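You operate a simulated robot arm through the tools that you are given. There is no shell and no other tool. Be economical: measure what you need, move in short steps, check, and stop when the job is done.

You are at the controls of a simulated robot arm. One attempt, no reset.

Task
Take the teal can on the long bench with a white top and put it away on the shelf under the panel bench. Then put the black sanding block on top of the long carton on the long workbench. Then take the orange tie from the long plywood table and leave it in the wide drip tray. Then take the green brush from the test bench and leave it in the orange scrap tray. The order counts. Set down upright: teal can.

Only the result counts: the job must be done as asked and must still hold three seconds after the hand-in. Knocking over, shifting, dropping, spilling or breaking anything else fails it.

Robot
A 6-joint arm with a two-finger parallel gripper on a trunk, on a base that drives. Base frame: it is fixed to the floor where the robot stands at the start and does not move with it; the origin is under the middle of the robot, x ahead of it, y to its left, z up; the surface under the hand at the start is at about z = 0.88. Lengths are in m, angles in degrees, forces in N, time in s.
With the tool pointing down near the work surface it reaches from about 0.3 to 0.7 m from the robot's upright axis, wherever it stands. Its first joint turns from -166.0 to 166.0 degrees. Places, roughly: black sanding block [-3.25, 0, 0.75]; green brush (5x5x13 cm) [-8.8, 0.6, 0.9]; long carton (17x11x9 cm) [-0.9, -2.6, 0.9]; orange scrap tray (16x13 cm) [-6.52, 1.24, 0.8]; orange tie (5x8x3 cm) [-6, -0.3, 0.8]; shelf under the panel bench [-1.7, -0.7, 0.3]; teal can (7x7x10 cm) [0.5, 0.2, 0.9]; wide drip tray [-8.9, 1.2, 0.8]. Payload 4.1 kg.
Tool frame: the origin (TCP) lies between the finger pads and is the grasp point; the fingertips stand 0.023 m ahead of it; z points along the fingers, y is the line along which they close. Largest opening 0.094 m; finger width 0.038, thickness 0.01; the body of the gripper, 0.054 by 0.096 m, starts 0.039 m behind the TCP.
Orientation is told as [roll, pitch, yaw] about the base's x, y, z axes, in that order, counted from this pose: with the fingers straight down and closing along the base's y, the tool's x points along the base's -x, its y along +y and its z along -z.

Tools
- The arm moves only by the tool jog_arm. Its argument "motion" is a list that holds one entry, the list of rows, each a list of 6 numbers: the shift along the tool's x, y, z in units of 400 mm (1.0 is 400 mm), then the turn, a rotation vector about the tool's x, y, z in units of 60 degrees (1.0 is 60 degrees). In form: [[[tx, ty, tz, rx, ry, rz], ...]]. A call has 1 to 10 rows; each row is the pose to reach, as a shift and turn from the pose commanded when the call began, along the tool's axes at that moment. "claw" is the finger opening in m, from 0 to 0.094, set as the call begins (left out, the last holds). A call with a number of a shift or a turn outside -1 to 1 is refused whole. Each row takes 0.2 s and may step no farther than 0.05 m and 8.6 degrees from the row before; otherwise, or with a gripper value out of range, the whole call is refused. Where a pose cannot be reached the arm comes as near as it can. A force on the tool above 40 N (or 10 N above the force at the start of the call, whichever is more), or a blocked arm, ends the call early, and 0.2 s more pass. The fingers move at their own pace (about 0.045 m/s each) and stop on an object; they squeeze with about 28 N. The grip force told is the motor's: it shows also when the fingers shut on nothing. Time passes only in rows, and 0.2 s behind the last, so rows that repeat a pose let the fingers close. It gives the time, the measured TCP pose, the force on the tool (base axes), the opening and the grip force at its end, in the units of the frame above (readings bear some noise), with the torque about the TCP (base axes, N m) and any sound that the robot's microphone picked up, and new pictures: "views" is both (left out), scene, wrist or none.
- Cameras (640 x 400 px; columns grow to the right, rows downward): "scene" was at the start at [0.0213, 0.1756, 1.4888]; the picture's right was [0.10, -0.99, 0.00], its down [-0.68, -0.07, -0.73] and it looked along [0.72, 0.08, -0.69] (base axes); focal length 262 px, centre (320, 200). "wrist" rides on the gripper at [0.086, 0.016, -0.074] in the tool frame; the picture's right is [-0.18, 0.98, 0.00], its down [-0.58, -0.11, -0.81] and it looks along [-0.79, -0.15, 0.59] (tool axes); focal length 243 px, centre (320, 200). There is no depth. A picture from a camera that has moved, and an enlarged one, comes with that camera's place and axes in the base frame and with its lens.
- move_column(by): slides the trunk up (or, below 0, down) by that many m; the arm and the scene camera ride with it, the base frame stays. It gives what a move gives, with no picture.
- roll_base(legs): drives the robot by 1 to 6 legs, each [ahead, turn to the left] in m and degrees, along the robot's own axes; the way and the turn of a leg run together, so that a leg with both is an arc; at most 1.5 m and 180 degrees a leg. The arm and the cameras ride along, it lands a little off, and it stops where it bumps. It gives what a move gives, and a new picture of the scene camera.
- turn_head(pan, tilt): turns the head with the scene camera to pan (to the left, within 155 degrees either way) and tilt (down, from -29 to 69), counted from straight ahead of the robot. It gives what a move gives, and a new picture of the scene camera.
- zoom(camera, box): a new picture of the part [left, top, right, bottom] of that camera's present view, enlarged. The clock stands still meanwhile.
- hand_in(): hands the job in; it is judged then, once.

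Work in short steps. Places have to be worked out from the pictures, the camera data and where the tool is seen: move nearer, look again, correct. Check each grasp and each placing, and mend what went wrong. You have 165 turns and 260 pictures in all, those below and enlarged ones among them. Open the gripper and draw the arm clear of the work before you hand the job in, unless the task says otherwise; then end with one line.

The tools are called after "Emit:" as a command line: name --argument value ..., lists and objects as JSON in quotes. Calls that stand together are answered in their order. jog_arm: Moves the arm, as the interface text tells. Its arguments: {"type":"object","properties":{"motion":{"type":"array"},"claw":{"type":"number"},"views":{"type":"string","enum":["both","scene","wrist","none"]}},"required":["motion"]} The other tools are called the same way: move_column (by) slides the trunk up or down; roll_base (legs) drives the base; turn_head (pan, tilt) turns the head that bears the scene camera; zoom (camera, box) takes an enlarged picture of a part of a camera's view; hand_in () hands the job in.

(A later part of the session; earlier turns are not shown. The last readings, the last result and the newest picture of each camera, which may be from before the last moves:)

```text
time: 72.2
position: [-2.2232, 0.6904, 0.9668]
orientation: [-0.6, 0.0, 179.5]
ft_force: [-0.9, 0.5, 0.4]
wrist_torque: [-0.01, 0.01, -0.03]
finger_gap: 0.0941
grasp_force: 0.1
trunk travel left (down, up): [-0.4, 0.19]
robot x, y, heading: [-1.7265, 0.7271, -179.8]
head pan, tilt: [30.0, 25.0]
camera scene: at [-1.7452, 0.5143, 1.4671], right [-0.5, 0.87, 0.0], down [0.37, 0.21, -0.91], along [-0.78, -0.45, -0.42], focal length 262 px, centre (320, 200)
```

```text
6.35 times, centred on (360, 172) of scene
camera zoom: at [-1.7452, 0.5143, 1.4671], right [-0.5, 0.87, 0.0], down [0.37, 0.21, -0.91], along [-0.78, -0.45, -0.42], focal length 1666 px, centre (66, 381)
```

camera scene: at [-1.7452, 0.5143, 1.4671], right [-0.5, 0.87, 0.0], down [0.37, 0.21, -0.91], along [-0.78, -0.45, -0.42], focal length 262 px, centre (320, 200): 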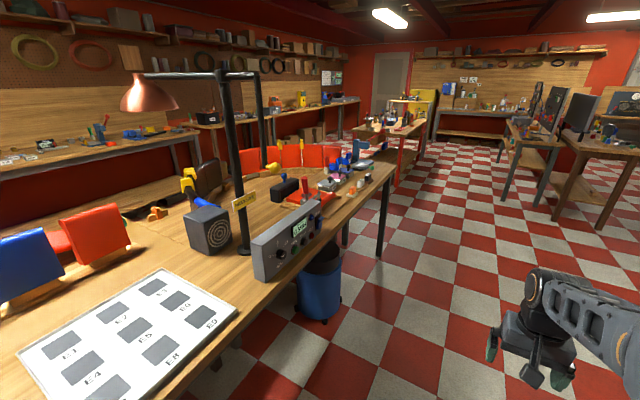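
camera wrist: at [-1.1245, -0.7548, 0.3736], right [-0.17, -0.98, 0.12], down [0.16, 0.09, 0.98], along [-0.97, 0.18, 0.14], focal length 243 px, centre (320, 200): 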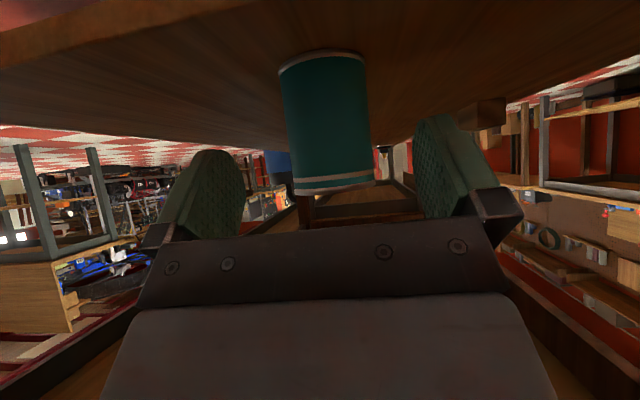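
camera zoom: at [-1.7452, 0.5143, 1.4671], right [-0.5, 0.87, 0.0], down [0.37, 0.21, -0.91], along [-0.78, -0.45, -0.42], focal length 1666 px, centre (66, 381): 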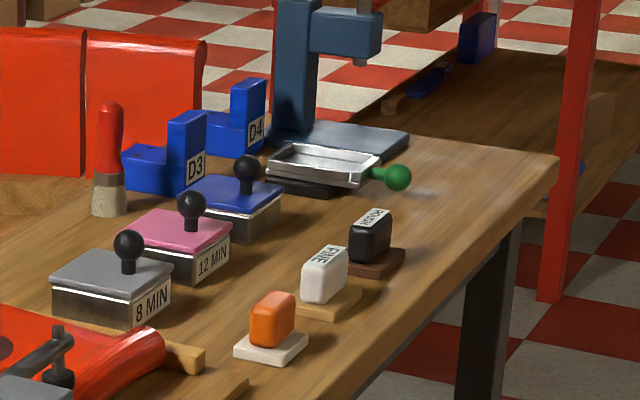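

The black block (labelled ROUGH) is at about (-3.25, 0.0) on the bench near its edge. I drive alongside and face the bench.

Emit:
roll_base --legs '[[1.5, 0], [0.02, 0], [0, 90]]'

Emit:
turn_head --pan 0 --tilt 45

```text
time: 83.8
position: [-3.2057, 0.2312, 0.9657]
orientation: [-0.5, 0.1, -90.7]
ft_force: [-0.2, 0.5, 0.1]
wrist_torque: [-0.01, 0.01, -0.01]
finger_gap: 0.0941
grasp_force: 0.2
trunk travel left (down, up): [-0.4, 0.19]
robot x, y, heading: [-3.2403, 0.7343, -90.2]
head pan, tilt: [30.0, 25.0]
camera scene: at [-3.0285, 0.7088, 1.467], right [-0.87, -0.5, 0.0], down [-0.21, 0.37, -0.91], along [0.45, -0.79, -0.42], focal length 262 px, centre (320, 200)
```

scene: 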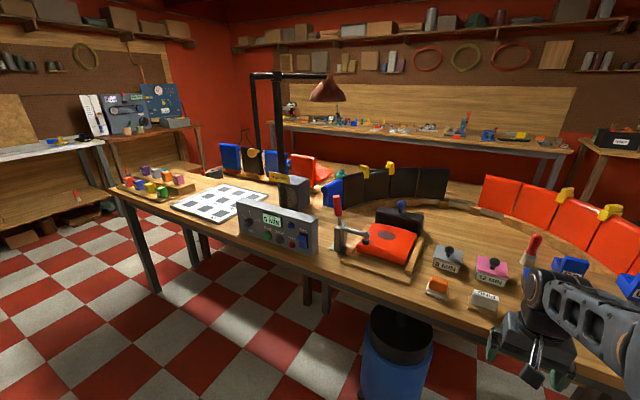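

```text
time: 84.8
position: [-3.2069, 0.2312, 0.966]
orientation: [-0.5, 0.1, -90.7]
ft_force: [-0.1, 0.0, 0.0]
wrist_torque: [0.0, 0.02, 0.01]
finger_gap: 0.0939
grasp_force: 0.0
trunk travel left (down, up): [-0.4, 0.19]
robot x, y, heading: [-3.2387, 0.7295, -90.4]
head pan, tilt: [0.0, 45.0]
camera scene: at [-3.0746, 0.7074, 1.4365], right [-1.0, 0.0, 0.0], down [0.0, 0.71, -0.71], along [0.0, -0.71, -0.71], focal length 262 px, centre (320, 200)
```

scene: 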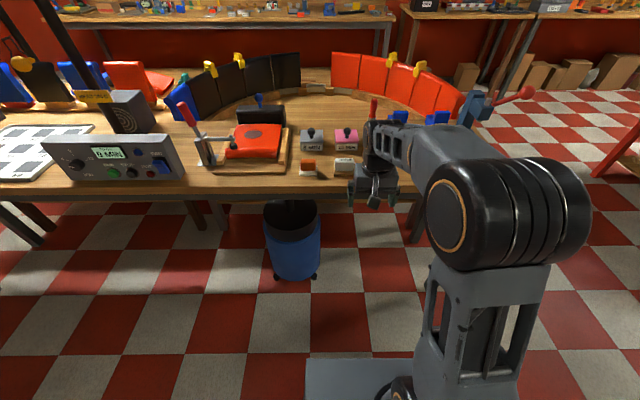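

The gripper hides the black block from the scene camera. I check the wrist view.

Emit:
zoom --camera "wrist" --box '[0, 0, 640, 400]'

```text
1.00 times, centred on (320, 200) of wrist (not enlarged: the box is as wide or as high as the picture)
camera zoom: at [-3.1879, 0.3164, 1.0408], right [0.98, -0.2, -0.01], down [-0.11, -0.58, 0.81], along [-0.17, -0.79, -0.59], focal length 243 px, centre (320, 200)
```

zoom: 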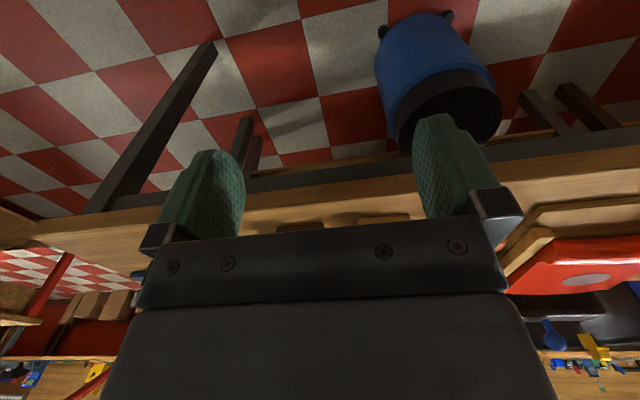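

The blocks are hidden behind the gripper bar. I raise the hand and drive slightly closer.

Emit:
jog_arm --motion '[[[0, 0, -0.12, 0, 0, 0], [0, 0, -0.24, 0, 0, 0], [0, 0, -0.36, 0, 0, 0], [0, 0, -0.48, 0, 0, 0]]]' --views "none"

Emit:
roll_base --legs '[[0.12, 0]]'

Emit:
zoom --camera "wrist" --box '[0, 0, 640, 400]'

```text
time: 85.8
position: [-3.2058, 0.2296, 1.1598]
orientation: [-0.6, 0.1, -90.8]
ft_force: [1.0, 0.9, -0.2]
wrist_torque: [0.0, 0.02, -0.05]
finger_gap: 0.0938
grasp_force: 0.0
trunk travel left (down, up): [-0.4, 0.19]
robot x, y, heading: [-3.2374, 0.7289, -90.3]
head pan, tilt: [0.0, 45.0]
```

```text
time: 87.0
position: [-3.205, 0.1093, 1.1589]
orientation: [-0.6, 0.0, -90.9]
ft_force: [0.2, -0.4, -0.5]
wrist_torque: [-0.01, 0.02, 0.02]
finger_gap: 0.0942
grasp_force: 0.1
trunk travel left (down, up): [-0.4, 0.19]
robot x, y, heading: [-3.2413, 0.6096, -90.6]
head pan, tilt: [0.0, 45.0]
camera scene: at [-3.0752, 0.5873, 1.4365], right [-1.0, 0.0, 0.0], down [0.0, 0.71, -0.71], along [0.0, -0.71, -0.71], focal length 262 px, centre (320, 200)
```

scene: 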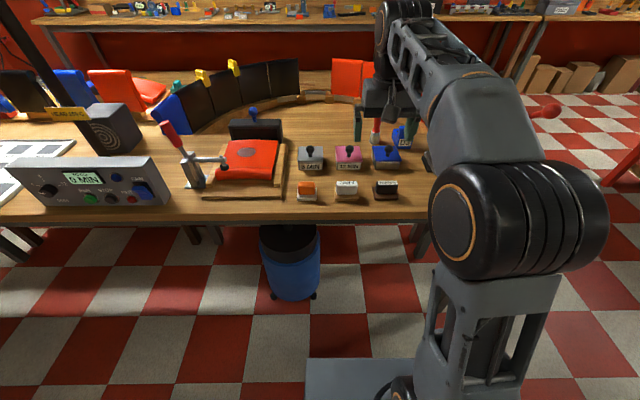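

```text
1.00 times, centred on (320, 200) of wrist (not enlarged: the box is as wide or as high as the picture)
camera zoom: at [-3.1872, 0.195, 1.2335], right [0.98, -0.2, -0.01], down [-0.11, -0.58, 0.81], along [-0.17, -0.79, -0.59], focal length 243 px, centre (320, 200)
```

zoom: 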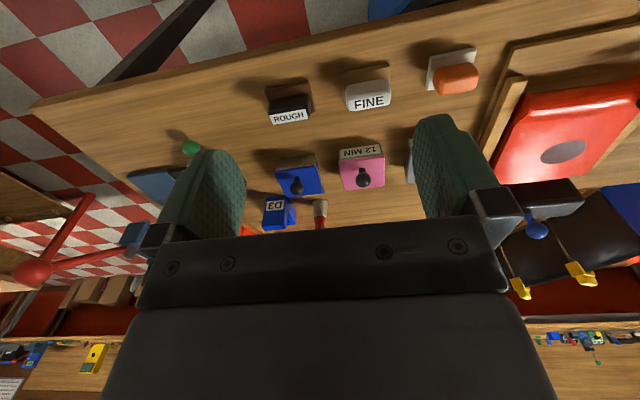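

All three blocks are visible now. I zoom both cameras to triangulate the black one.

Emit:
zoom --camera "scene" --box '[290, 130, 450, 230]'

Emit:
zoom --camera "wrist" --box '[220, 40, 420, 165]'

```text
4.00 times, centred on (370, 180) of scene
camera zoom: at [-3.0752, 0.5873, 1.4365], right [-1.0, 0.0, 0.0], down [0.0, 0.71, -0.71], along [0.0, -0.71, -0.71], focal length 1050 px, centre (120, 280)
```

zoom: 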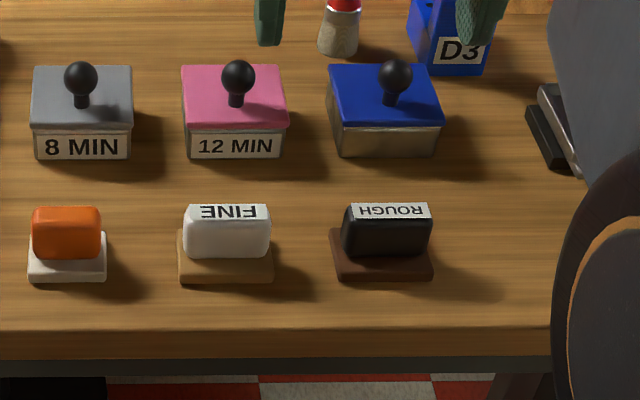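

```text
3.20 times, centred on (320, 102) of wrist
camera zoom: at [-3.1872, 0.195, 1.2335], right [0.98, -0.2, -0.01], down [-0.11, -0.58, 0.81], along [-0.17, -0.79, -0.59], focal length 776 px, centre (320, 512)
```

zoom: 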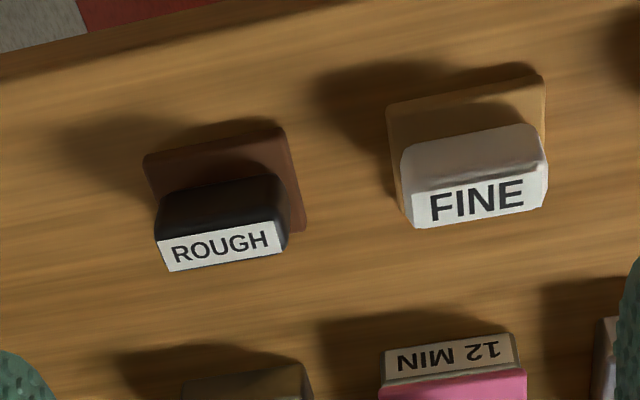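

Triangulated, the pad under the block is at (-3.279, -0.005, 0.872). The block is about 0.068 m along x with its top at ≈0.915, so I move above it.

Emit:
jog_arm --motion '[[[-0.0707, -0.0445, 0.08, 0, 0, 0], [-0.1414, -0.089, 0.16, 0, 0, 0], [-0.2121, -0.1335, 0.24, 0, 0, 0], [-0.2828, -0.178, 0.325, 0, 0, -0.015]]]'

```text
time: 88.0
position: [-3.2772, -0.0032, 1.0275]
orientation: [-0.6, 0.1, -89.9]
ft_force: [-0.6, 0.6, 0.1]
wrist_torque: [-0.02, 0.04, 0.03]
finger_gap: 0.0939
grasp_force: 0.0
trunk travel left (down, up): [-0.4, 0.19]
robot x, y, heading: [-3.2393, 0.6102, -90.2]
head pan, tilt: [0.0, 45.0]
camera scene: at [-3.0753, 0.5873, 1.4365], right [-1.0, 0.01, 0.0], down [0.0, 0.71, -0.71], along [0.0, -0.71, -0.71], focal length 262 px, centre (320, 200)
camera wrist: at [-3.2612, 0.0829, 1.1022], right [0.98, -0.18, -0.01], down [-0.1, -0.58, 0.81], along [-0.15, -0.79, -0.59], focal length 243 px, centre (320, 200)
```

scene: 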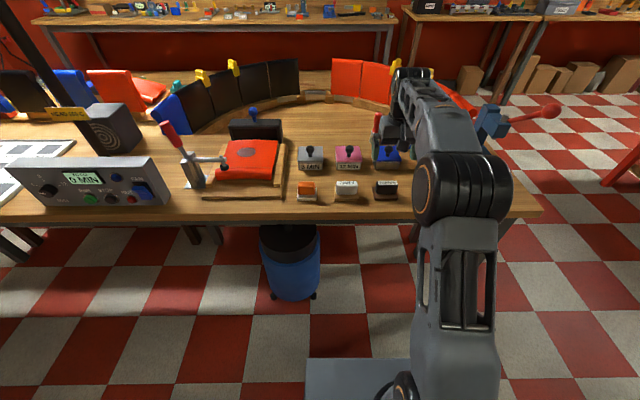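
wrist: 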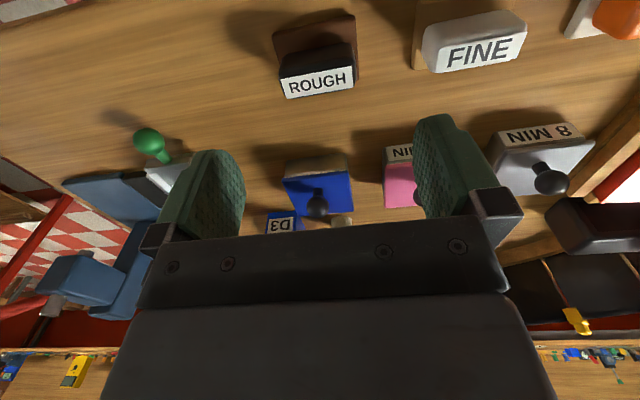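

The block is confirmed at (-3.283, -0.006). I descend with a small correction.

Emit:
jog_arm --motion '[[[-0.0075, -0.0125, 0.1, 0, 0, 0], [-0.0075, -0.0125, 0.2, 0, 0, 0], [-0.0075, -0.0125, 0.295, 0, 0, 0]]]'

Emit:
zoom --camera "scene" --box '[330, 140, 430, 220]'

```text
time: 88.8
position: [-3.2872, -0.0052, 0.912]
orientation: [-0.6, 0.1, -90.0]
ft_force: [-0.2, 0.4, 0.4]
wrist_torque: [0.0, 0.0, -0.02]
finger_gap: 0.0941
grasp_force: 0.1
trunk travel left (down, up): [-0.4, 0.19]
robot x, y, heading: [-3.2414, 0.606, -90.3]
head pan, tilt: [0.0, 45.0]
camera scene: at [-3.0752, 0.5875, 1.4365], right [-1.0, 0.0, 0.0], down [0.0, 0.71, -0.71], along [0.0, -0.71, -0.71], focal length 262 px, centre (320, 200)
camera wrist: at [-3.2684, 0.081, 0.9861], right [0.98, -0.18, -0.01], down [-0.1, -0.58, 0.81], along [-0.15, -0.79, -0.59], focal length 243 px, centre (320, 200)
```

scene: 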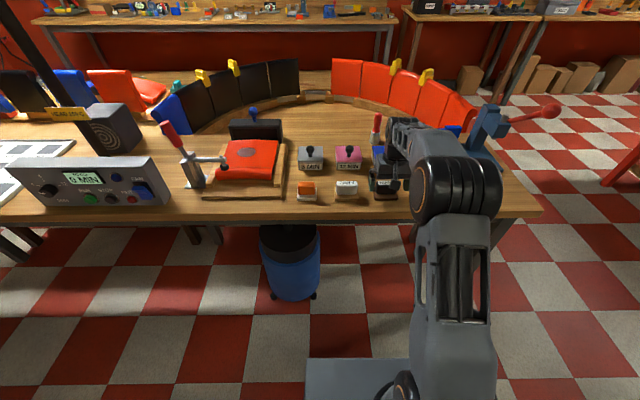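
wrist: 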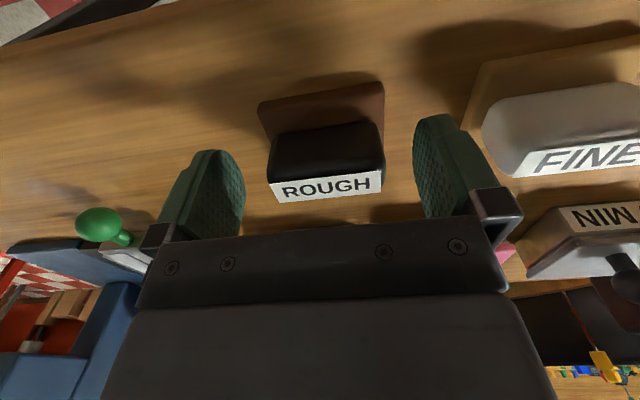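

```text
5.00 times, centred on (380, 180) of scene
camera zoom: at [-3.0752, 0.5875, 1.4365], right [-1.0, 0.0, 0.0], down [0.0, 0.71, -0.71], along [0.0, -0.71, -0.71], focal length 1312 px, centre (20, 300)
```

zoom: 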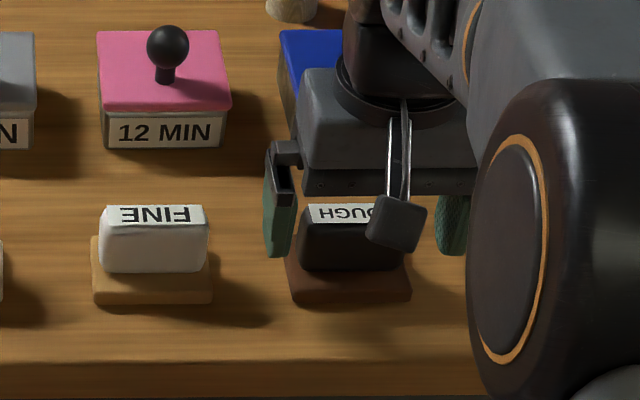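

The fingers straddle the block with tips just above the pad. I close.

Emit:
jog_arm --motion '[[[0, 0, 0.005, 0, 0, 0], [0, 0, 0.005, 0, 0, 0], [0, 0, 0.005, 0, 0, 0], [0, 0, 0.005, 0, 0, 0], [0, 0, 0.005, 0, 0, 0]]]' --claw 0.04 --views "wrist"

```text
time: 90.0
position: [-3.2866, -0.0048, 0.9095]
orientation: [-0.6, 0.1, -90.0]
ft_force: [0.6, -0.1, -0.1]
wrist_torque: [0.03, 0.03, -0.02]
finger_gap: 0.0662
grasp_force: 28.4
trunk travel left (down, up): [-0.4, 0.19]
robot x, y, heading: [-3.2397, 0.6077, -90.1]
head pan, tilt: [0.0, 45.0]
camera wrist: at [-3.2684, 0.0808, 0.984], right [0.98, -0.18, -0.01], down [-0.1, -0.58, 0.81], along [-0.15, -0.79, -0.59], focal length 243 px, centre (320, 200)
```

wrist: 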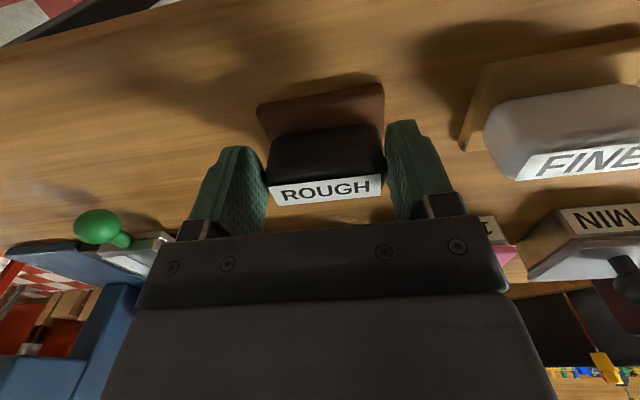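

Gripped at 0.066 m. I lift a little and see whether the pad comes along.

Emit:
jog_arm --motion '[[[0, 0, -0.05, 0, 0, 0], [0, 0, -0.12, 0, 0, 0]]]' --views "wrist"

```text
time: 90.6
position: [-3.2864, -0.0055, 0.9585]
orientation: [-0.6, 0.1, -89.9]
ft_force: [0.0, 0.6, -1.1]
wrist_torque: [-0.01, 0.02, 0.0]
finger_gap: 0.0662
grasp_force: 27.5
trunk travel left (down, up): [-0.4, 0.19]
robot x, y, heading: [-3.2403, 0.6095, -90.2]
head pan, tilt: [0.0, 45.0]
camera wrist: at [-3.2684, 0.081, 1.0322], right [0.98, -0.18, -0.01], down [-0.1, -0.58, 0.81], along [-0.15, -0.79, -0.59], focal length 243 px, centre (320, 200)
```

wrist: 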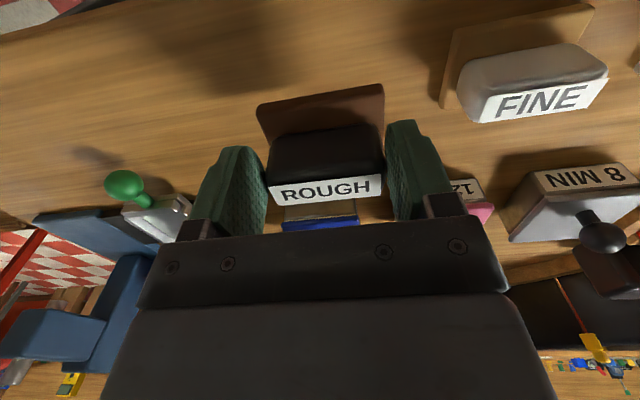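

The pad is part of the block, and it is held well. I lift higher, retract, and head for the long workbench with the carton.

Emit:
jog_arm --motion '[[[0, 0, -0.12, 0, 0, 0], [0, 0, -0.24, 0, 0, 0], [0.06, 0, -0.34, 0, 0, 0], [0.16, 0, -0.4, 0, 0, 0], [0.25, 0, -0.44, 0, 0, 0]]]' --views "none"

Emit:
roll_base --legs '[[-0.13, 0], [0, 90], [1.45, 0], [1.45, 0], [0, -90], [1.5, 0]]'

Emit:
turn_head --pan -15 --tilt 25

```text
time: 91.8
position: [-3.2847, 0.0957, 1.1354]
orientation: [-0.5, 0.2, -90.0]
ft_force: [-0.6, -0.5, -1.1]
wrist_torque: [0.0, 0.01, -0.01]
finger_gap: 0.0661
grasp_force: 27.5
trunk travel left (down, up): [-0.4, 0.19]
robot x, y, heading: [-3.2394, 0.6068, -90.5]
head pan, tilt: [0.0, 45.0]
```

```text
time: 121.3
position: [-0.3449, -1.2642, 1.134]
orientation: [-0.6, 0.1, -88.4]
ft_force: [-0.8, -0.2, -0.2]
wrist_torque: [0.04, 0.03, -0.01]
finger_gap: 0.0663
grasp_force: 28.2
trunk travel left (down, up): [-0.4, 0.19]
robot x, y, heading: [-0.3138, -0.7522, -88.4]
head pan, tilt: [0.0, 45.0]
camera scene: at [-0.1488, -0.7648, 1.4365], right [-1.0, -0.02, 0.0], down [-0.02, 0.71, -0.71], along [0.02, -0.71, -0.71], focal length 262 px, centre (320, 200)
```

scene: 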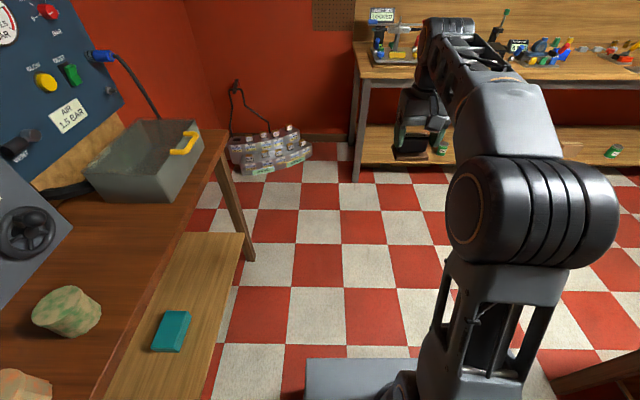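

```text
time: 122.1
position: [-0.3454, -1.2639, 1.1343]
orientation: [-0.6, 0.1, -88.3]
ft_force: [-0.2, -0.5, -1.9]
wrist_torque: [-0.01, 0.03, -0.03]
finger_gap: 0.0666
grasp_force: 28.0
trunk travel left (down, up): [-0.4, 0.19]
robot x, y, heading: [-0.3142, -0.7489, -88.8]
head pan, tilt: [-15.0, 25.0]
camera scene: at [-0.1724, -0.773, 1.467], right [-0.97, 0.24, 0.0], down [0.1, 0.41, -0.91], along [-0.21, -0.88, -0.42], focal length 262 px, centre (320, 200)
```

scene: 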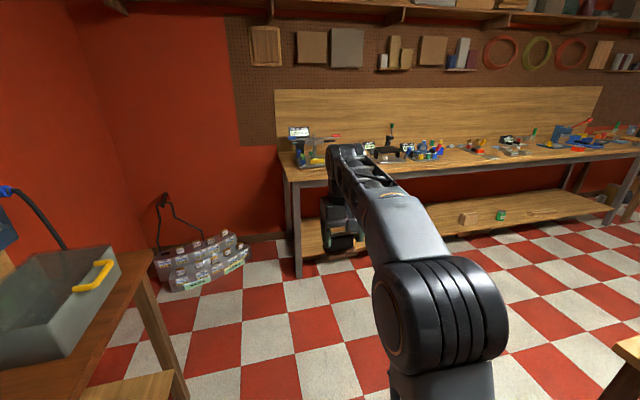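

The workbench front edge is at y≈-2.26. I drive to about (-0.85, -1.65), face it and look.

Emit:
roll_base --legs '[[0, -32], [1.05, 0], [0, 31]]'

Emit:
turn_head --pan 0 --tilt 40

```text
time: 130.6
position: [-0.8812, -2.1666, 1.1351]
orientation: [-0.8, 0.0, -88.9]
ft_force: [-0.3, 0.4, -0.9]
wrist_torque: [0.0, 0.0, -0.03]
finger_gap: 0.0663
grasp_force: 27.9
trunk travel left (down, up): [-0.4, 0.19]
robot x, y, heading: [-0.8505, -1.6524, -89.2]
head pan, tilt: [-15.0, 25.0]
camera scene: at [-0.7049, -1.6766, 1.467], right [-0.97, 0.25, 0.0], down [0.1, 0.41, -0.91], along [-0.22, -0.88, -0.42], focal length 262 px, centre (320, 200)
```

scene: 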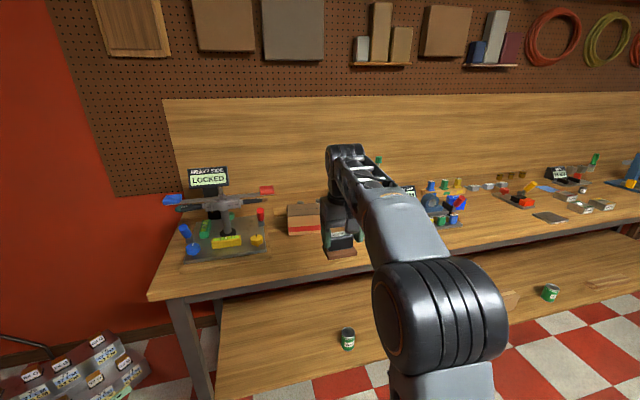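

```text
time: 131.4
position: [-0.8829, -2.1664, 1.1351]
orientation: [-0.6, 0.2, -88.9]
ft_force: [0.9, -0.1, -2.0]
wrist_torque: [0.03, 0.02, 0.01]
finger_gap: 0.0662
grasp_force: 28.1
trunk travel left (down, up): [-0.4, 0.19]
robot x, y, heading: [-0.8458, -1.65, -89.0]
head pan, tilt: [0.0, 40.0]
camera scene: at [-0.6813, -1.6723, 1.4438], right [-1.0, -0.01, 0.0], down [-0.01, 0.64, -0.77], along [0.01, -0.77, -0.64], focal length 262 px, centre (320, 200)
```

scene: 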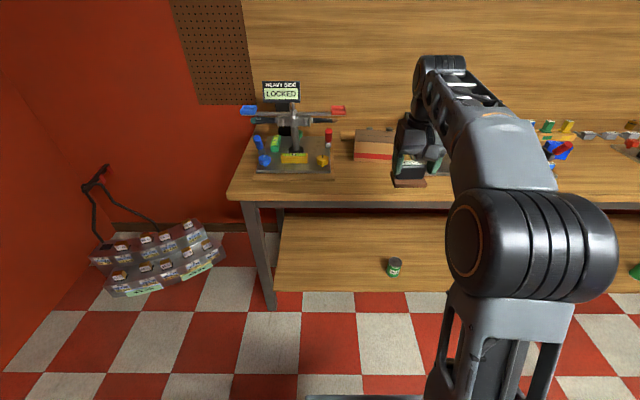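

The carton is visible just left of the gripper. I zoom in with both cameras.

Emit:
zoom --camera "scene" --box '[320, 100, 480, 200]'

Emit:
zoom --camera "wrist" --box '[0, 0, 640, 400]'

```text
4.00 times, centred on (400, 150) of scene
camera zoom: at [-0.6813, -1.6723, 1.4438], right [-1.0, -0.01, 0.0], down [-0.01, 0.64, -0.77], along [0.01, -0.77, -0.64], focal length 1050 px, centre (0, 400)
```

zoom: 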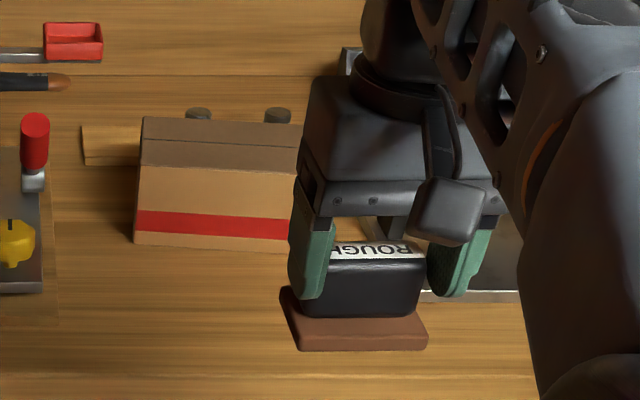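

```text
1.00 times, centred on (320, 200) of wrist (not enlarged: the box is as wide or as high as the picture)
camera zoom: at [-0.866, -2.0797, 1.2092], right [0.99, -0.17, -0.01], down [-0.09, -0.59, 0.81], along [-0.14, -0.79, -0.59], focal length 243 px, centre (320, 200)
```

zoom: 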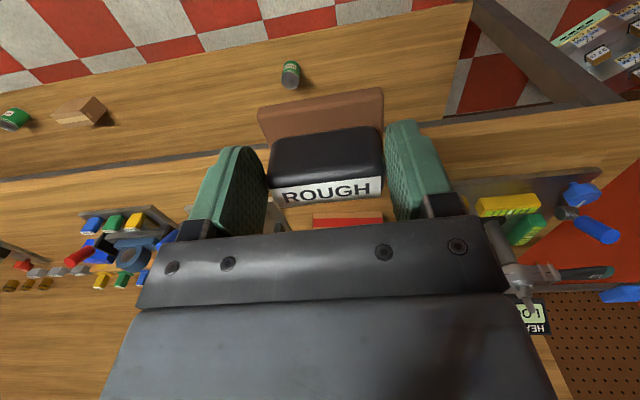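

The carton's top is centred near (-0.895, -2.675) at z≈0.96. I drive in 0.32 m.

Emit:
roll_base --legs '[[0.32, 0]]'

Emit:
zoom --camera "wrist" --box '[0, 0, 640, 400]'

```text
time: 133.5
position: [-0.8794, -2.4907, 1.1328]
orientation: [-0.6, 0.0, -89.0]
ft_force: [0.2, 0.0, -1.2]
wrist_torque: [0.04, 0.01, 0.02]
finger_gap: 0.0663
grasp_force: 27.8
trunk travel left (down, up): [-0.4, 0.19]
robot x, y, heading: [-0.8421, -1.9768, -89.2]
head pan, tilt: [0.0, 40.0]
camera scene: at [-0.6772, -1.9971, 1.4437], right [-1.0, -0.01, 0.0], down [-0.01, 0.64, -0.77], along [0.01, -0.77, -0.64], focal length 262 px, centre (320, 200)
```

scene: 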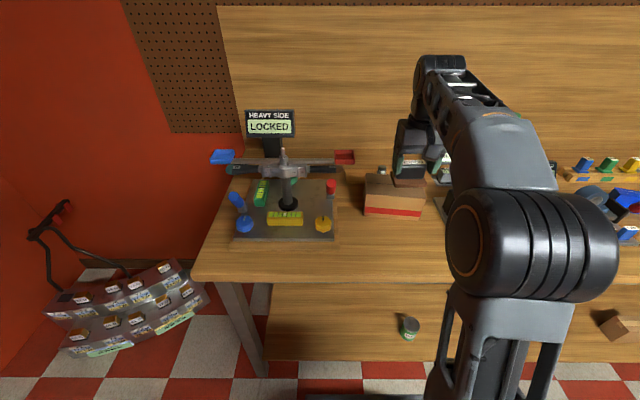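

```text
1.00 times, centred on (320, 200) of wrist (not enlarged: the box is as wide or as high as the picture)
camera zoom: at [-0.8629, -2.4041, 1.2091], right [0.99, -0.17, -0.01], down [-0.09, -0.58, 0.81], along [-0.14, -0.79, -0.59], focal length 243 px, centre (320, 200)
```

zoom: 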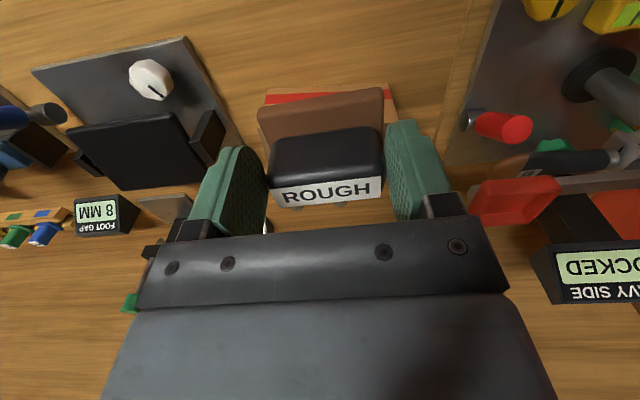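

A red tray arm stands at about (-0.73, -2.585, 1.10), so I keep to x≈-0.9. I re-measure the carton from here.

Emit:
zoom --camera "scene" --box '[330, 130, 470, 230]'

```text
4.00 times, centred on (400, 180) of scene
camera zoom: at [-0.6772, -1.9971, 1.4437], right [-1.0, -0.01, 0.0], down [-0.01, 0.64, -0.77], along [0.01, -0.77, -0.64], focal length 1050 px, centre (0, 280)
```

zoom: 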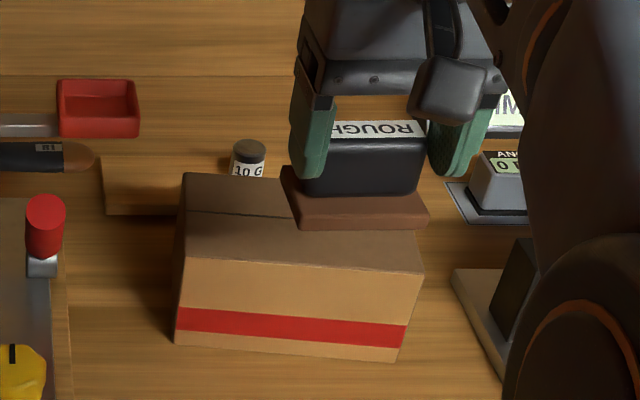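

The carton top is centred at (-0.898, -2.655) and z≈0.96. I move above it and lower to about 3 cm clearance.

Emit:
jog_arm --motion '[[[-0.1, -0.013, 0, 0, 0, 0], [-0.2, -0.026, 0, 0, 0, 0], [-0.3, -0.039, 0, 0, 0, 0], [-0.397, -0.051, 0, 0, 0, 0], [-0.397, -0.051, 0.12, 0, 0, 0], [-0.397, -0.051, 0.245, 0, 0, 0]]]'

Emit:
zoom --camera "scene" --box '[330, 130, 490, 230]'

```text
time: 134.9
position: [-0.8965, -2.6366, 1.0317]
orientation: [-0.6, 0.2, -89.0]
ft_force: [-0.4, 0.7, -0.4]
wrist_torque: [-0.03, 0.0, -0.01]
finger_gap: 0.0662
grasp_force: 28.0
out of reach, approached as far as the arm can: row 3, 4, 5, 6
trunk travel left (down, up): [-0.4, 0.19]
robot x, y, heading: [-0.8441, -1.9763, -89.3]
head pan, tilt: [0.0, 40.0]
camera scene: at [-0.6773, -1.9972, 1.4438], right [-1.0, -0.01, 0.0], down [-0.01, 0.64, -0.77], along [0.01, -0.77, -0.64], focal length 262 px, centre (320, 200)
camera wrist: at [-0.881, -2.5501, 1.1069], right [0.99, -0.17, -0.01], down [-0.09, -0.59, 0.81], along [-0.14, -0.79, -0.59], focal length 243 px, centre (320, 200)
```

scene: 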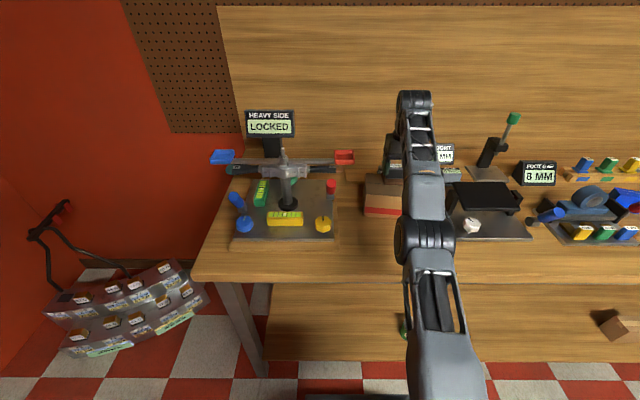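
wrist: 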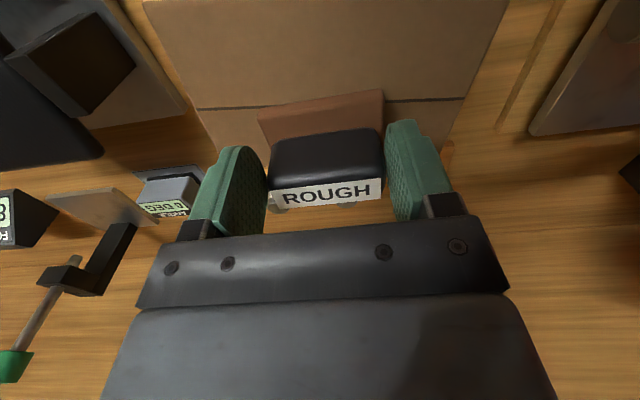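

```text
4.00 times, centred on (410, 180) of scene
camera zoom: at [-0.6773, -1.9972, 1.4438], right [-1.0, -0.01, 0.0], down [-0.01, 0.64, -0.77], along [0.01, -0.77, -0.64], focal length 1050 px, centre (-40, 280)
```

zoom: 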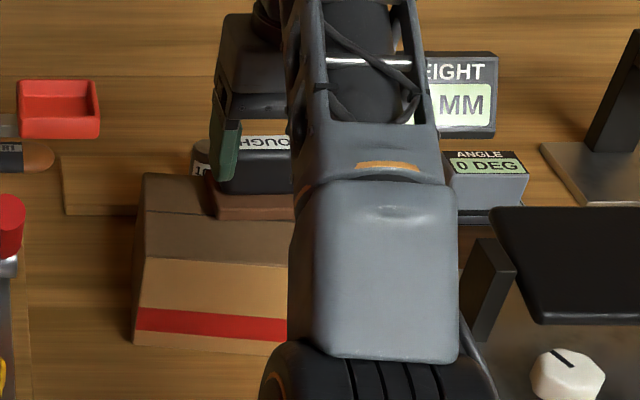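

The block is centred over the carton's seam to within about 5 mm. I lower in small steps and watch the force.

Emit:
jog_arm --motion '[[[0.03, 0, 0.03, 0, 0, 0], [0.03, 0, 0.055, 0, 0, 0]]]' --views "none"

Emit:
jog_arm --motion '[[[0, 0, 0.008, 0, 0, 0], [0, 0, 0.015, 0, 0, 0]]]' --views "wrist"

```text
time: 135.5
position: [-0.8971, -2.6363, 1.0317]
orientation: [-0.6, 0.3, -89.1]
ft_force: [-0.3, -0.1, -1.7]
wrist_torque: [0.0, -0.03, 0.02]
finger_gap: 0.0663
grasp_force: 28.1
out of reach, approached as far as the arm can: row 1, 2
trunk travel left (down, up): [-0.4, 0.19]
robot x, y, heading: [-0.8482, -1.9759, -89.3]
head pan, tilt: [0.0, 40.0]
```

```text
time: 136.1
position: [-0.8975, -2.6364, 1.029]
orientation: [-0.6, 0.0, -89.0]
ft_force: [-0.7, 3.6, 9.8]
wrist_torque: [0.18, -0.39, 0.11]
finger_gap: 0.0663
grasp_force: 28.0
trunk travel left (down, up): [-0.4, 0.19]
robot x, y, heading: [-0.8456, -1.9727, -89.3]
head pan, tilt: [0.0, 40.0]
camera wrist: at [-0.8809, -2.5508, 1.1034], right [0.99, -0.17, -0.01], down [-0.09, -0.58, 0.81], along [-0.14, -0.8, -0.59], focal length 243 px, centre (320, 200)
```

wrist: 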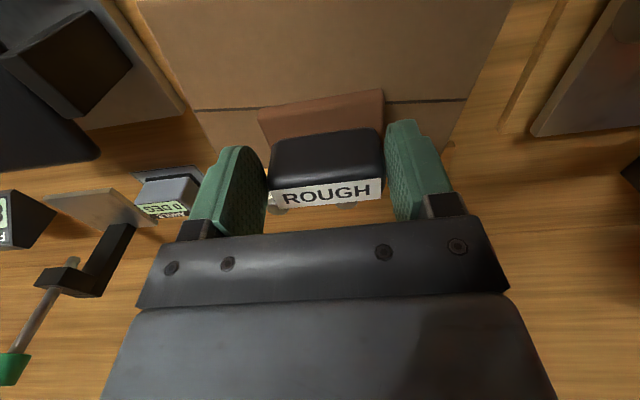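

Contact came at TCP z=1.029, so the carton top is at about 0.987. I check the scene zoom before releasing.

Emit:
zoom --camera "scene" --box '[350, 145, 430, 195]'

```text
8.00 times, centred on (390, 170) of scene
camera zoom: at [-0.6773, -1.9956, 1.444], right [-1.0, -0.01, 0.0], down [-0.01, 0.64, -0.77], along [0.01, -0.77, -0.64], focal length 2100 px, centre (-240, 440)
```

zoom: 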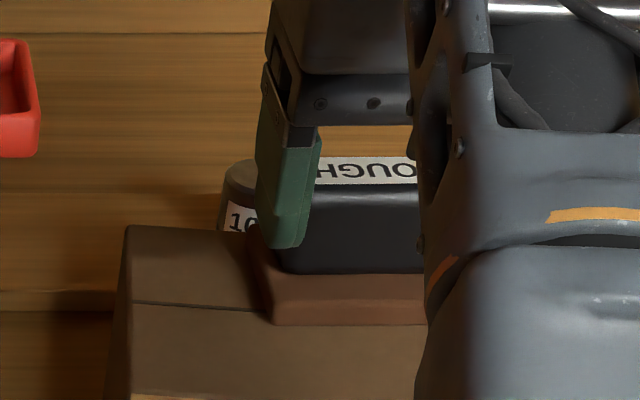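

It's touching, but sits about 1.5 cm toward the carton's back edge. I lift slightly, shift it forward 15 mm and set it down again.

Emit:
jog_arm --motion '[[[0, 0, -0.025, 0, 0, 0], [0.04, 0, -0.025, 0, 0, 0], [0.04, 0, -0.01, 0, 0, 0]]]' --views "none"

Emit:
jog_arm --motion '[[[0, 0, 0.006, 0, 0, 0], [0, 0, 0.012, 0, 0, 0]]]' --views "none"

Emit:
zoom --camera "scene" --box '[350, 145, 430, 195]'

```text
time: 136.9
position: [-0.8967, -2.6366, 1.0361]
orientation: [-0.6, 0.2, -89.0]
ft_force: [0.1, 1.0, -1.3]
wrist_torque: [0.03, -0.03, 0.0]
finger_gap: 0.0663
grasp_force: 28.1
out of reach, approached as far as the arm can: row 2, 3
trunk travel left (down, up): [-0.4, 0.19]
robot x, y, heading: [-0.8431, -1.9714, -89.3]
head pan, tilt: [0.0, 40.0]
```

```text
time: 137.5
position: [-0.8973, -2.6363, 1.0309]
orientation: [-0.6, 0.2, -89.0]
ft_force: [-0.2, 0.1, -1.0]
wrist_torque: [0.01, -0.01, 0.02]
finger_gap: 0.0664
grasp_force: 27.7
trunk travel left (down, up): [-0.4, 0.19]
robot x, y, heading: [-0.8449, -1.9724, -89.5]
head pan, tilt: [0.0, 40.0]
```

```text
8.00 times, centred on (390, 170) of scene
camera zoom: at [-0.6773, -1.9971, 1.4437], right [-1.0, -0.01, 0.0], down [-0.01, 0.64, -0.77], along [0.01, -0.77, -0.64], focal length 2100 px, centre (-240, 440)
```

zoom: 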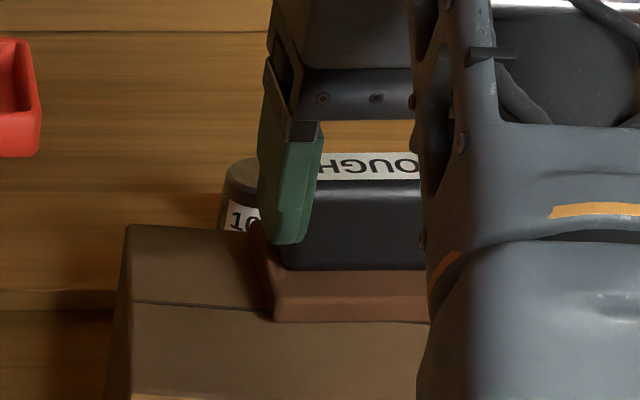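

The shift was swallowed by the out-of-reach command. I raise it and shift more, until y actually changes.

Emit:
jog_arm --motion '[[[0, 0, -0.012, 0, 0, 0], [0.03, 0, -0.012, 0, 0, 0]]]' --views "none"

```text
time: 138.1
position: [-0.8971, -2.6357, 1.0364]
orientation: [-0.6, 0.1, -89.1]
ft_force: [1.3, -0.8, -1.9]
wrist_torque: [0.04, 0.0, 0.01]
finger_gap: 0.0662
grasp_force: 27.8
out of reach, approached as far as the arm can: row 2
trunk travel left (down, up): [-0.4, 0.19]
robot x, y, heading: [-0.8397, -1.9733, -89.4]
head pan, tilt: [0.0, 40.0]
```

Backing the arm is reported unreachable here (a joint limit), so I shift by moving the base back 15 mm instead.

Emit:
roll_base --legs '[[-0.016, 0]]'

Emit:
zoom --camera "scene" --box '[350, 145, 430, 195]'

```text
time: 138.9
position: [-0.8974, -2.62, 1.0356]
orientation: [-0.6, 0.2, -89.0]
ft_force: [0.1, 0.1, -0.7]
wrist_torque: [-0.01, 0.03, -0.01]
finger_gap: 0.0662
grasp_force: 27.6
trunk travel left (down, up): [-0.4, 0.19]
robot x, y, heading: [-0.8459, -1.9608, -89.5]
head pan, tilt: [0.0, 40.0]
camera scene: at [-0.6774, -1.9811, 1.4437], right [-1.0, -0.01, 0.0], down [-0.01, 0.64, -0.77], along [0.01, -0.77, -0.64], focal length 262 px, centre (320, 200)
```

scene: 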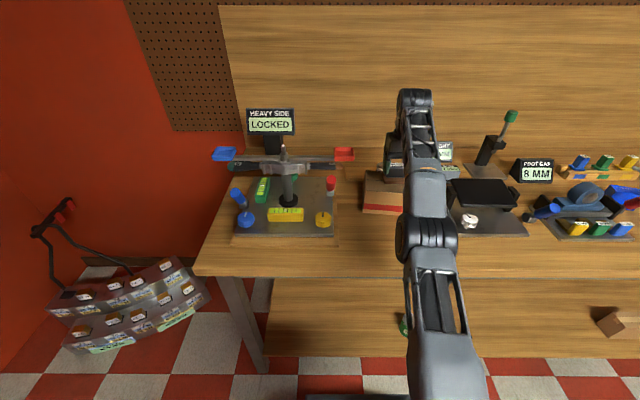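

```text
8.00 times, centred on (390, 170) of scene
camera zoom: at [-0.6774, -1.9811, 1.4437], right [-1.0, -0.01, 0.0], down [-0.01, 0.64, -0.77], along [0.01, -0.77, -0.64], focal length 2100 px, centre (-240, 440)
```

zoom: 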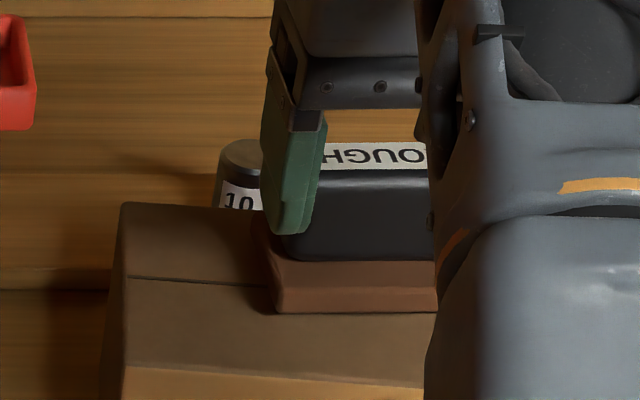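

It's better centred now. I lower to contact.

Emit:
jog_arm --motion '[[[0, 0, 0.01, 0, 0, 0], [0, 0, 0.016, 0, 0, 0]]]' --views "none"

Emit:
jog_arm --motion '[[[0, 0, 0.005, 0, 0, 0]]]' --views "none"

```text
time: 139.5
position: [-0.898, -2.6208, 1.0307]
orientation: [-0.6, 0.2, -89.0]
ft_force: [-0.2, -0.5, -1.6]
wrist_torque: [-0.01, 0.01, 0.0]
finger_gap: 0.0662
grasp_force: 27.9
trunk travel left (down, up): [-0.4, 0.19]
robot x, y, heading: [-0.8432, -1.955, -89.1]
head pan, tilt: [0.0, 40.0]
```

```text
time: 139.9
position: [-0.8968, -2.6206, 1.0299]
orientation: [-0.6, 0.1, -88.9]
ft_force: [0.6, -0.1, 5.9]
wrist_torque: [-0.1, -0.29, 0.0]
finger_gap: 0.0661
grasp_force: 27.8
trunk travel left (down, up): [-0.4, 0.19]
robot x, y, heading: [-0.8422, -1.961, -89.1]
head pan, tilt: [0.0, 40.0]
```

Contact again, at 1.030. I release.

Emit:
jog_arm --motion '[[[0, 0, 0, 0, 0, 0], [0, 0, 0, 0, 0, 0], [0, 0, 0, 0, 0, 0], [0, 0, 0, 0, 0, 0]]]' --claw 0.09 --views "wrist"

```text
time: 140.9
position: [-0.8976, -2.6223, 1.029]
orientation: [-0.6, 0.3, -89.0]
ft_force: [-0.4, -0.5, 0.0]
wrist_torque: [0.0, -0.01, 0.02]
finger_gap: 0.09
grasp_force: 0.1
trunk travel left (down, up): [-0.4, 0.19]
robot x, y, heading: [-0.8429, -1.9609, -89.2]
head pan, tilt: [0.0, 40.0]
camera wrist: at [-0.8818, -2.5356, 1.1026], right [0.99, -0.17, -0.01], down [-0.09, -0.59, 0.8], along [-0.14, -0.79, -0.59], focal length 243 px, centre (320, 200)
```

wrist: 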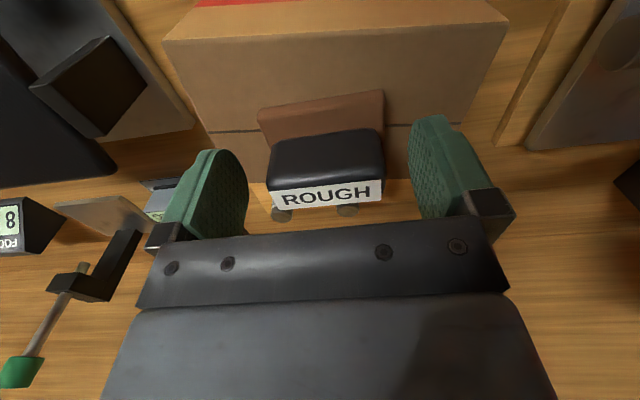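

Released cleanly. I lift straight up, then back away with the base.

Emit:
jog_arm --motion '[[[0, 0, -0.05, 0, 0, 0], [0, 0, -0.15, 0, 0, 0], [0, 0, -0.25, 0, 0, 0], [0, 0, -0.35, 0, 0, 0]]]' --views "wrist"

Emit:
roll_base --legs '[[-0.35, 0]]'

Emit:
zoom --camera "scene" --box '[320, 90, 480, 190]'

```text
time: 141.9
position: [-0.8924, -2.5732, 1.1314]
orientation: [-0.5, 0.1, -89.1]
ft_force: [0.0, 1.0, 0.4]
wrist_torque: [-0.03, -0.01, -0.01]
finger_gap: 0.0897
grasp_force: 0.1
out of reach, approached as far as the arm can: row 1, 2, 3, 4
trunk travel left (down, up): [-0.4, 0.19]
robot x, y, heading: [-0.8404, -1.9553, -89.4]
head pan, tilt: [0.0, 40.0]
camera wrist: at [-0.8758, -2.4878, 1.206], right [0.99, -0.17, -0.01], down [-0.09, -0.58, 0.81], along [-0.14, -0.79, -0.59], focal length 243 px, centre (320, 200)
```

wrist: 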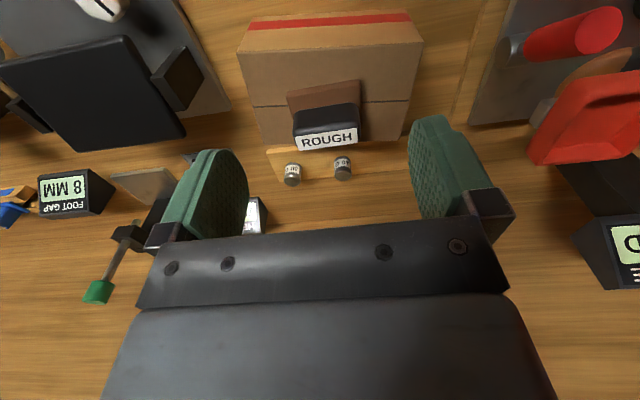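

```text
time: 144.1
position: [-0.8964, -2.226, 1.1321]
orientation: [-0.6, 0.2, -89.1]
ft_force: [-0.2, 0.3, -0.3]
wrist_torque: [0.01, -0.02, 0.01]
finger_gap: 0.0903
grasp_force: 0.1
trunk travel left (down, up): [-0.4, 0.19]
robot x, y, heading: [-0.8439, -1.6119, -89.6]
head pan, tilt: [0.0, 40.0]
camera scene: at [-0.6813, -1.6325, 1.4437], right [-1.0, -0.01, 0.0], down [-0.01, 0.64, -0.77], along [0.01, -0.77, -0.64], focal length 262 px, centre (320, 200)
```

scene: 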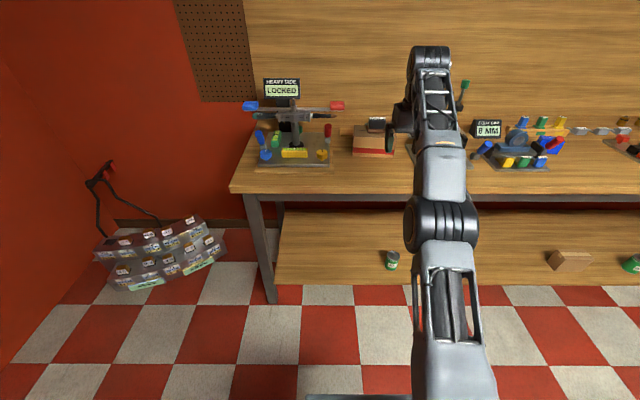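

```text
4.00 times, centred on (400, 140) of scene
camera zoom: at [-0.6813, -1.6325, 1.4437], right [-1.0, -0.01, 0.0], down [-0.01, 0.64, -0.77], along [0.01, -0.77, -0.64], focal length 1050 px, centre (0, 440)
```

zoom: 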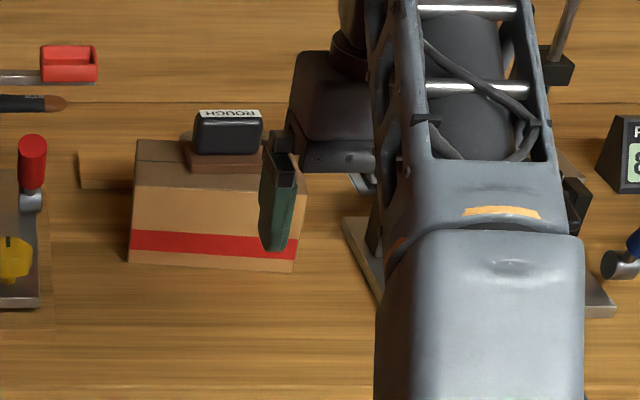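

The sanding block rests on the carton. Next is the orange tie near (-6, -0.3), so I look west along the room first.

Emit:
turn_head --pan -95 --tilt 15

Emit:
zoom --camera "scene" --box '[200, 100, 440, 250]'

```text
time: 145.8
position: [-0.8967, -2.2257, 1.1313]
orientation: [-0.7, 0.1, -89.1]
ft_force: [-1.5, -0.9, -0.4]
wrist_torque: [-0.02, -0.05, -0.02]
finger_gap: 0.09
grasp_force: 0.0
trunk travel left (down, up): [-0.4, 0.19]
robot x, y, heading: [-0.8472, -1.6098, -89.3]
head pan, tilt: [-95.0, 15.0]
camera scene: at [-0.7753, -1.5404, 1.4833], right [0.08, 1.0, 0.0], down [0.26, -0.02, -0.97], along [-0.96, 0.07, -0.26], focal length 262 px, centre (320, 200)
```

scene: 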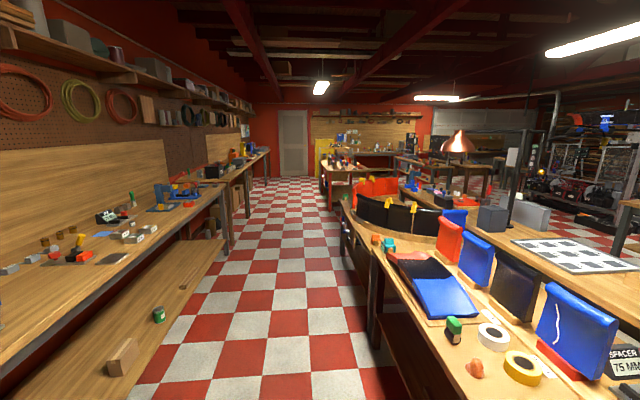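

```text
2.67 times, centred on (320, 175) of scene
camera zoom: at [-0.7753, -1.5404, 1.4833], right [0.08, 1.0, 0.0], down [0.26, -0.02, -0.97], along [-0.96, 0.07, -0.26], focal length 700 px, centre (320, 267)
```

zoom: 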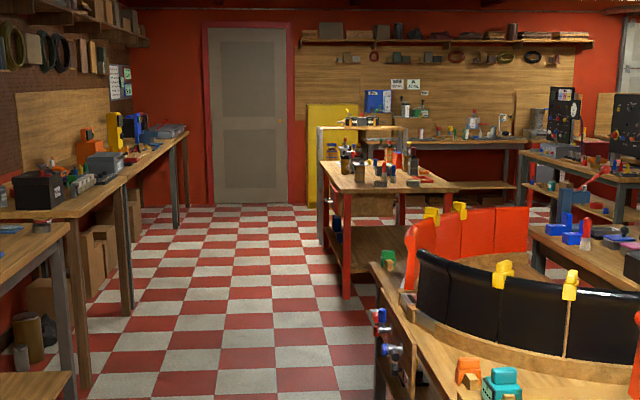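

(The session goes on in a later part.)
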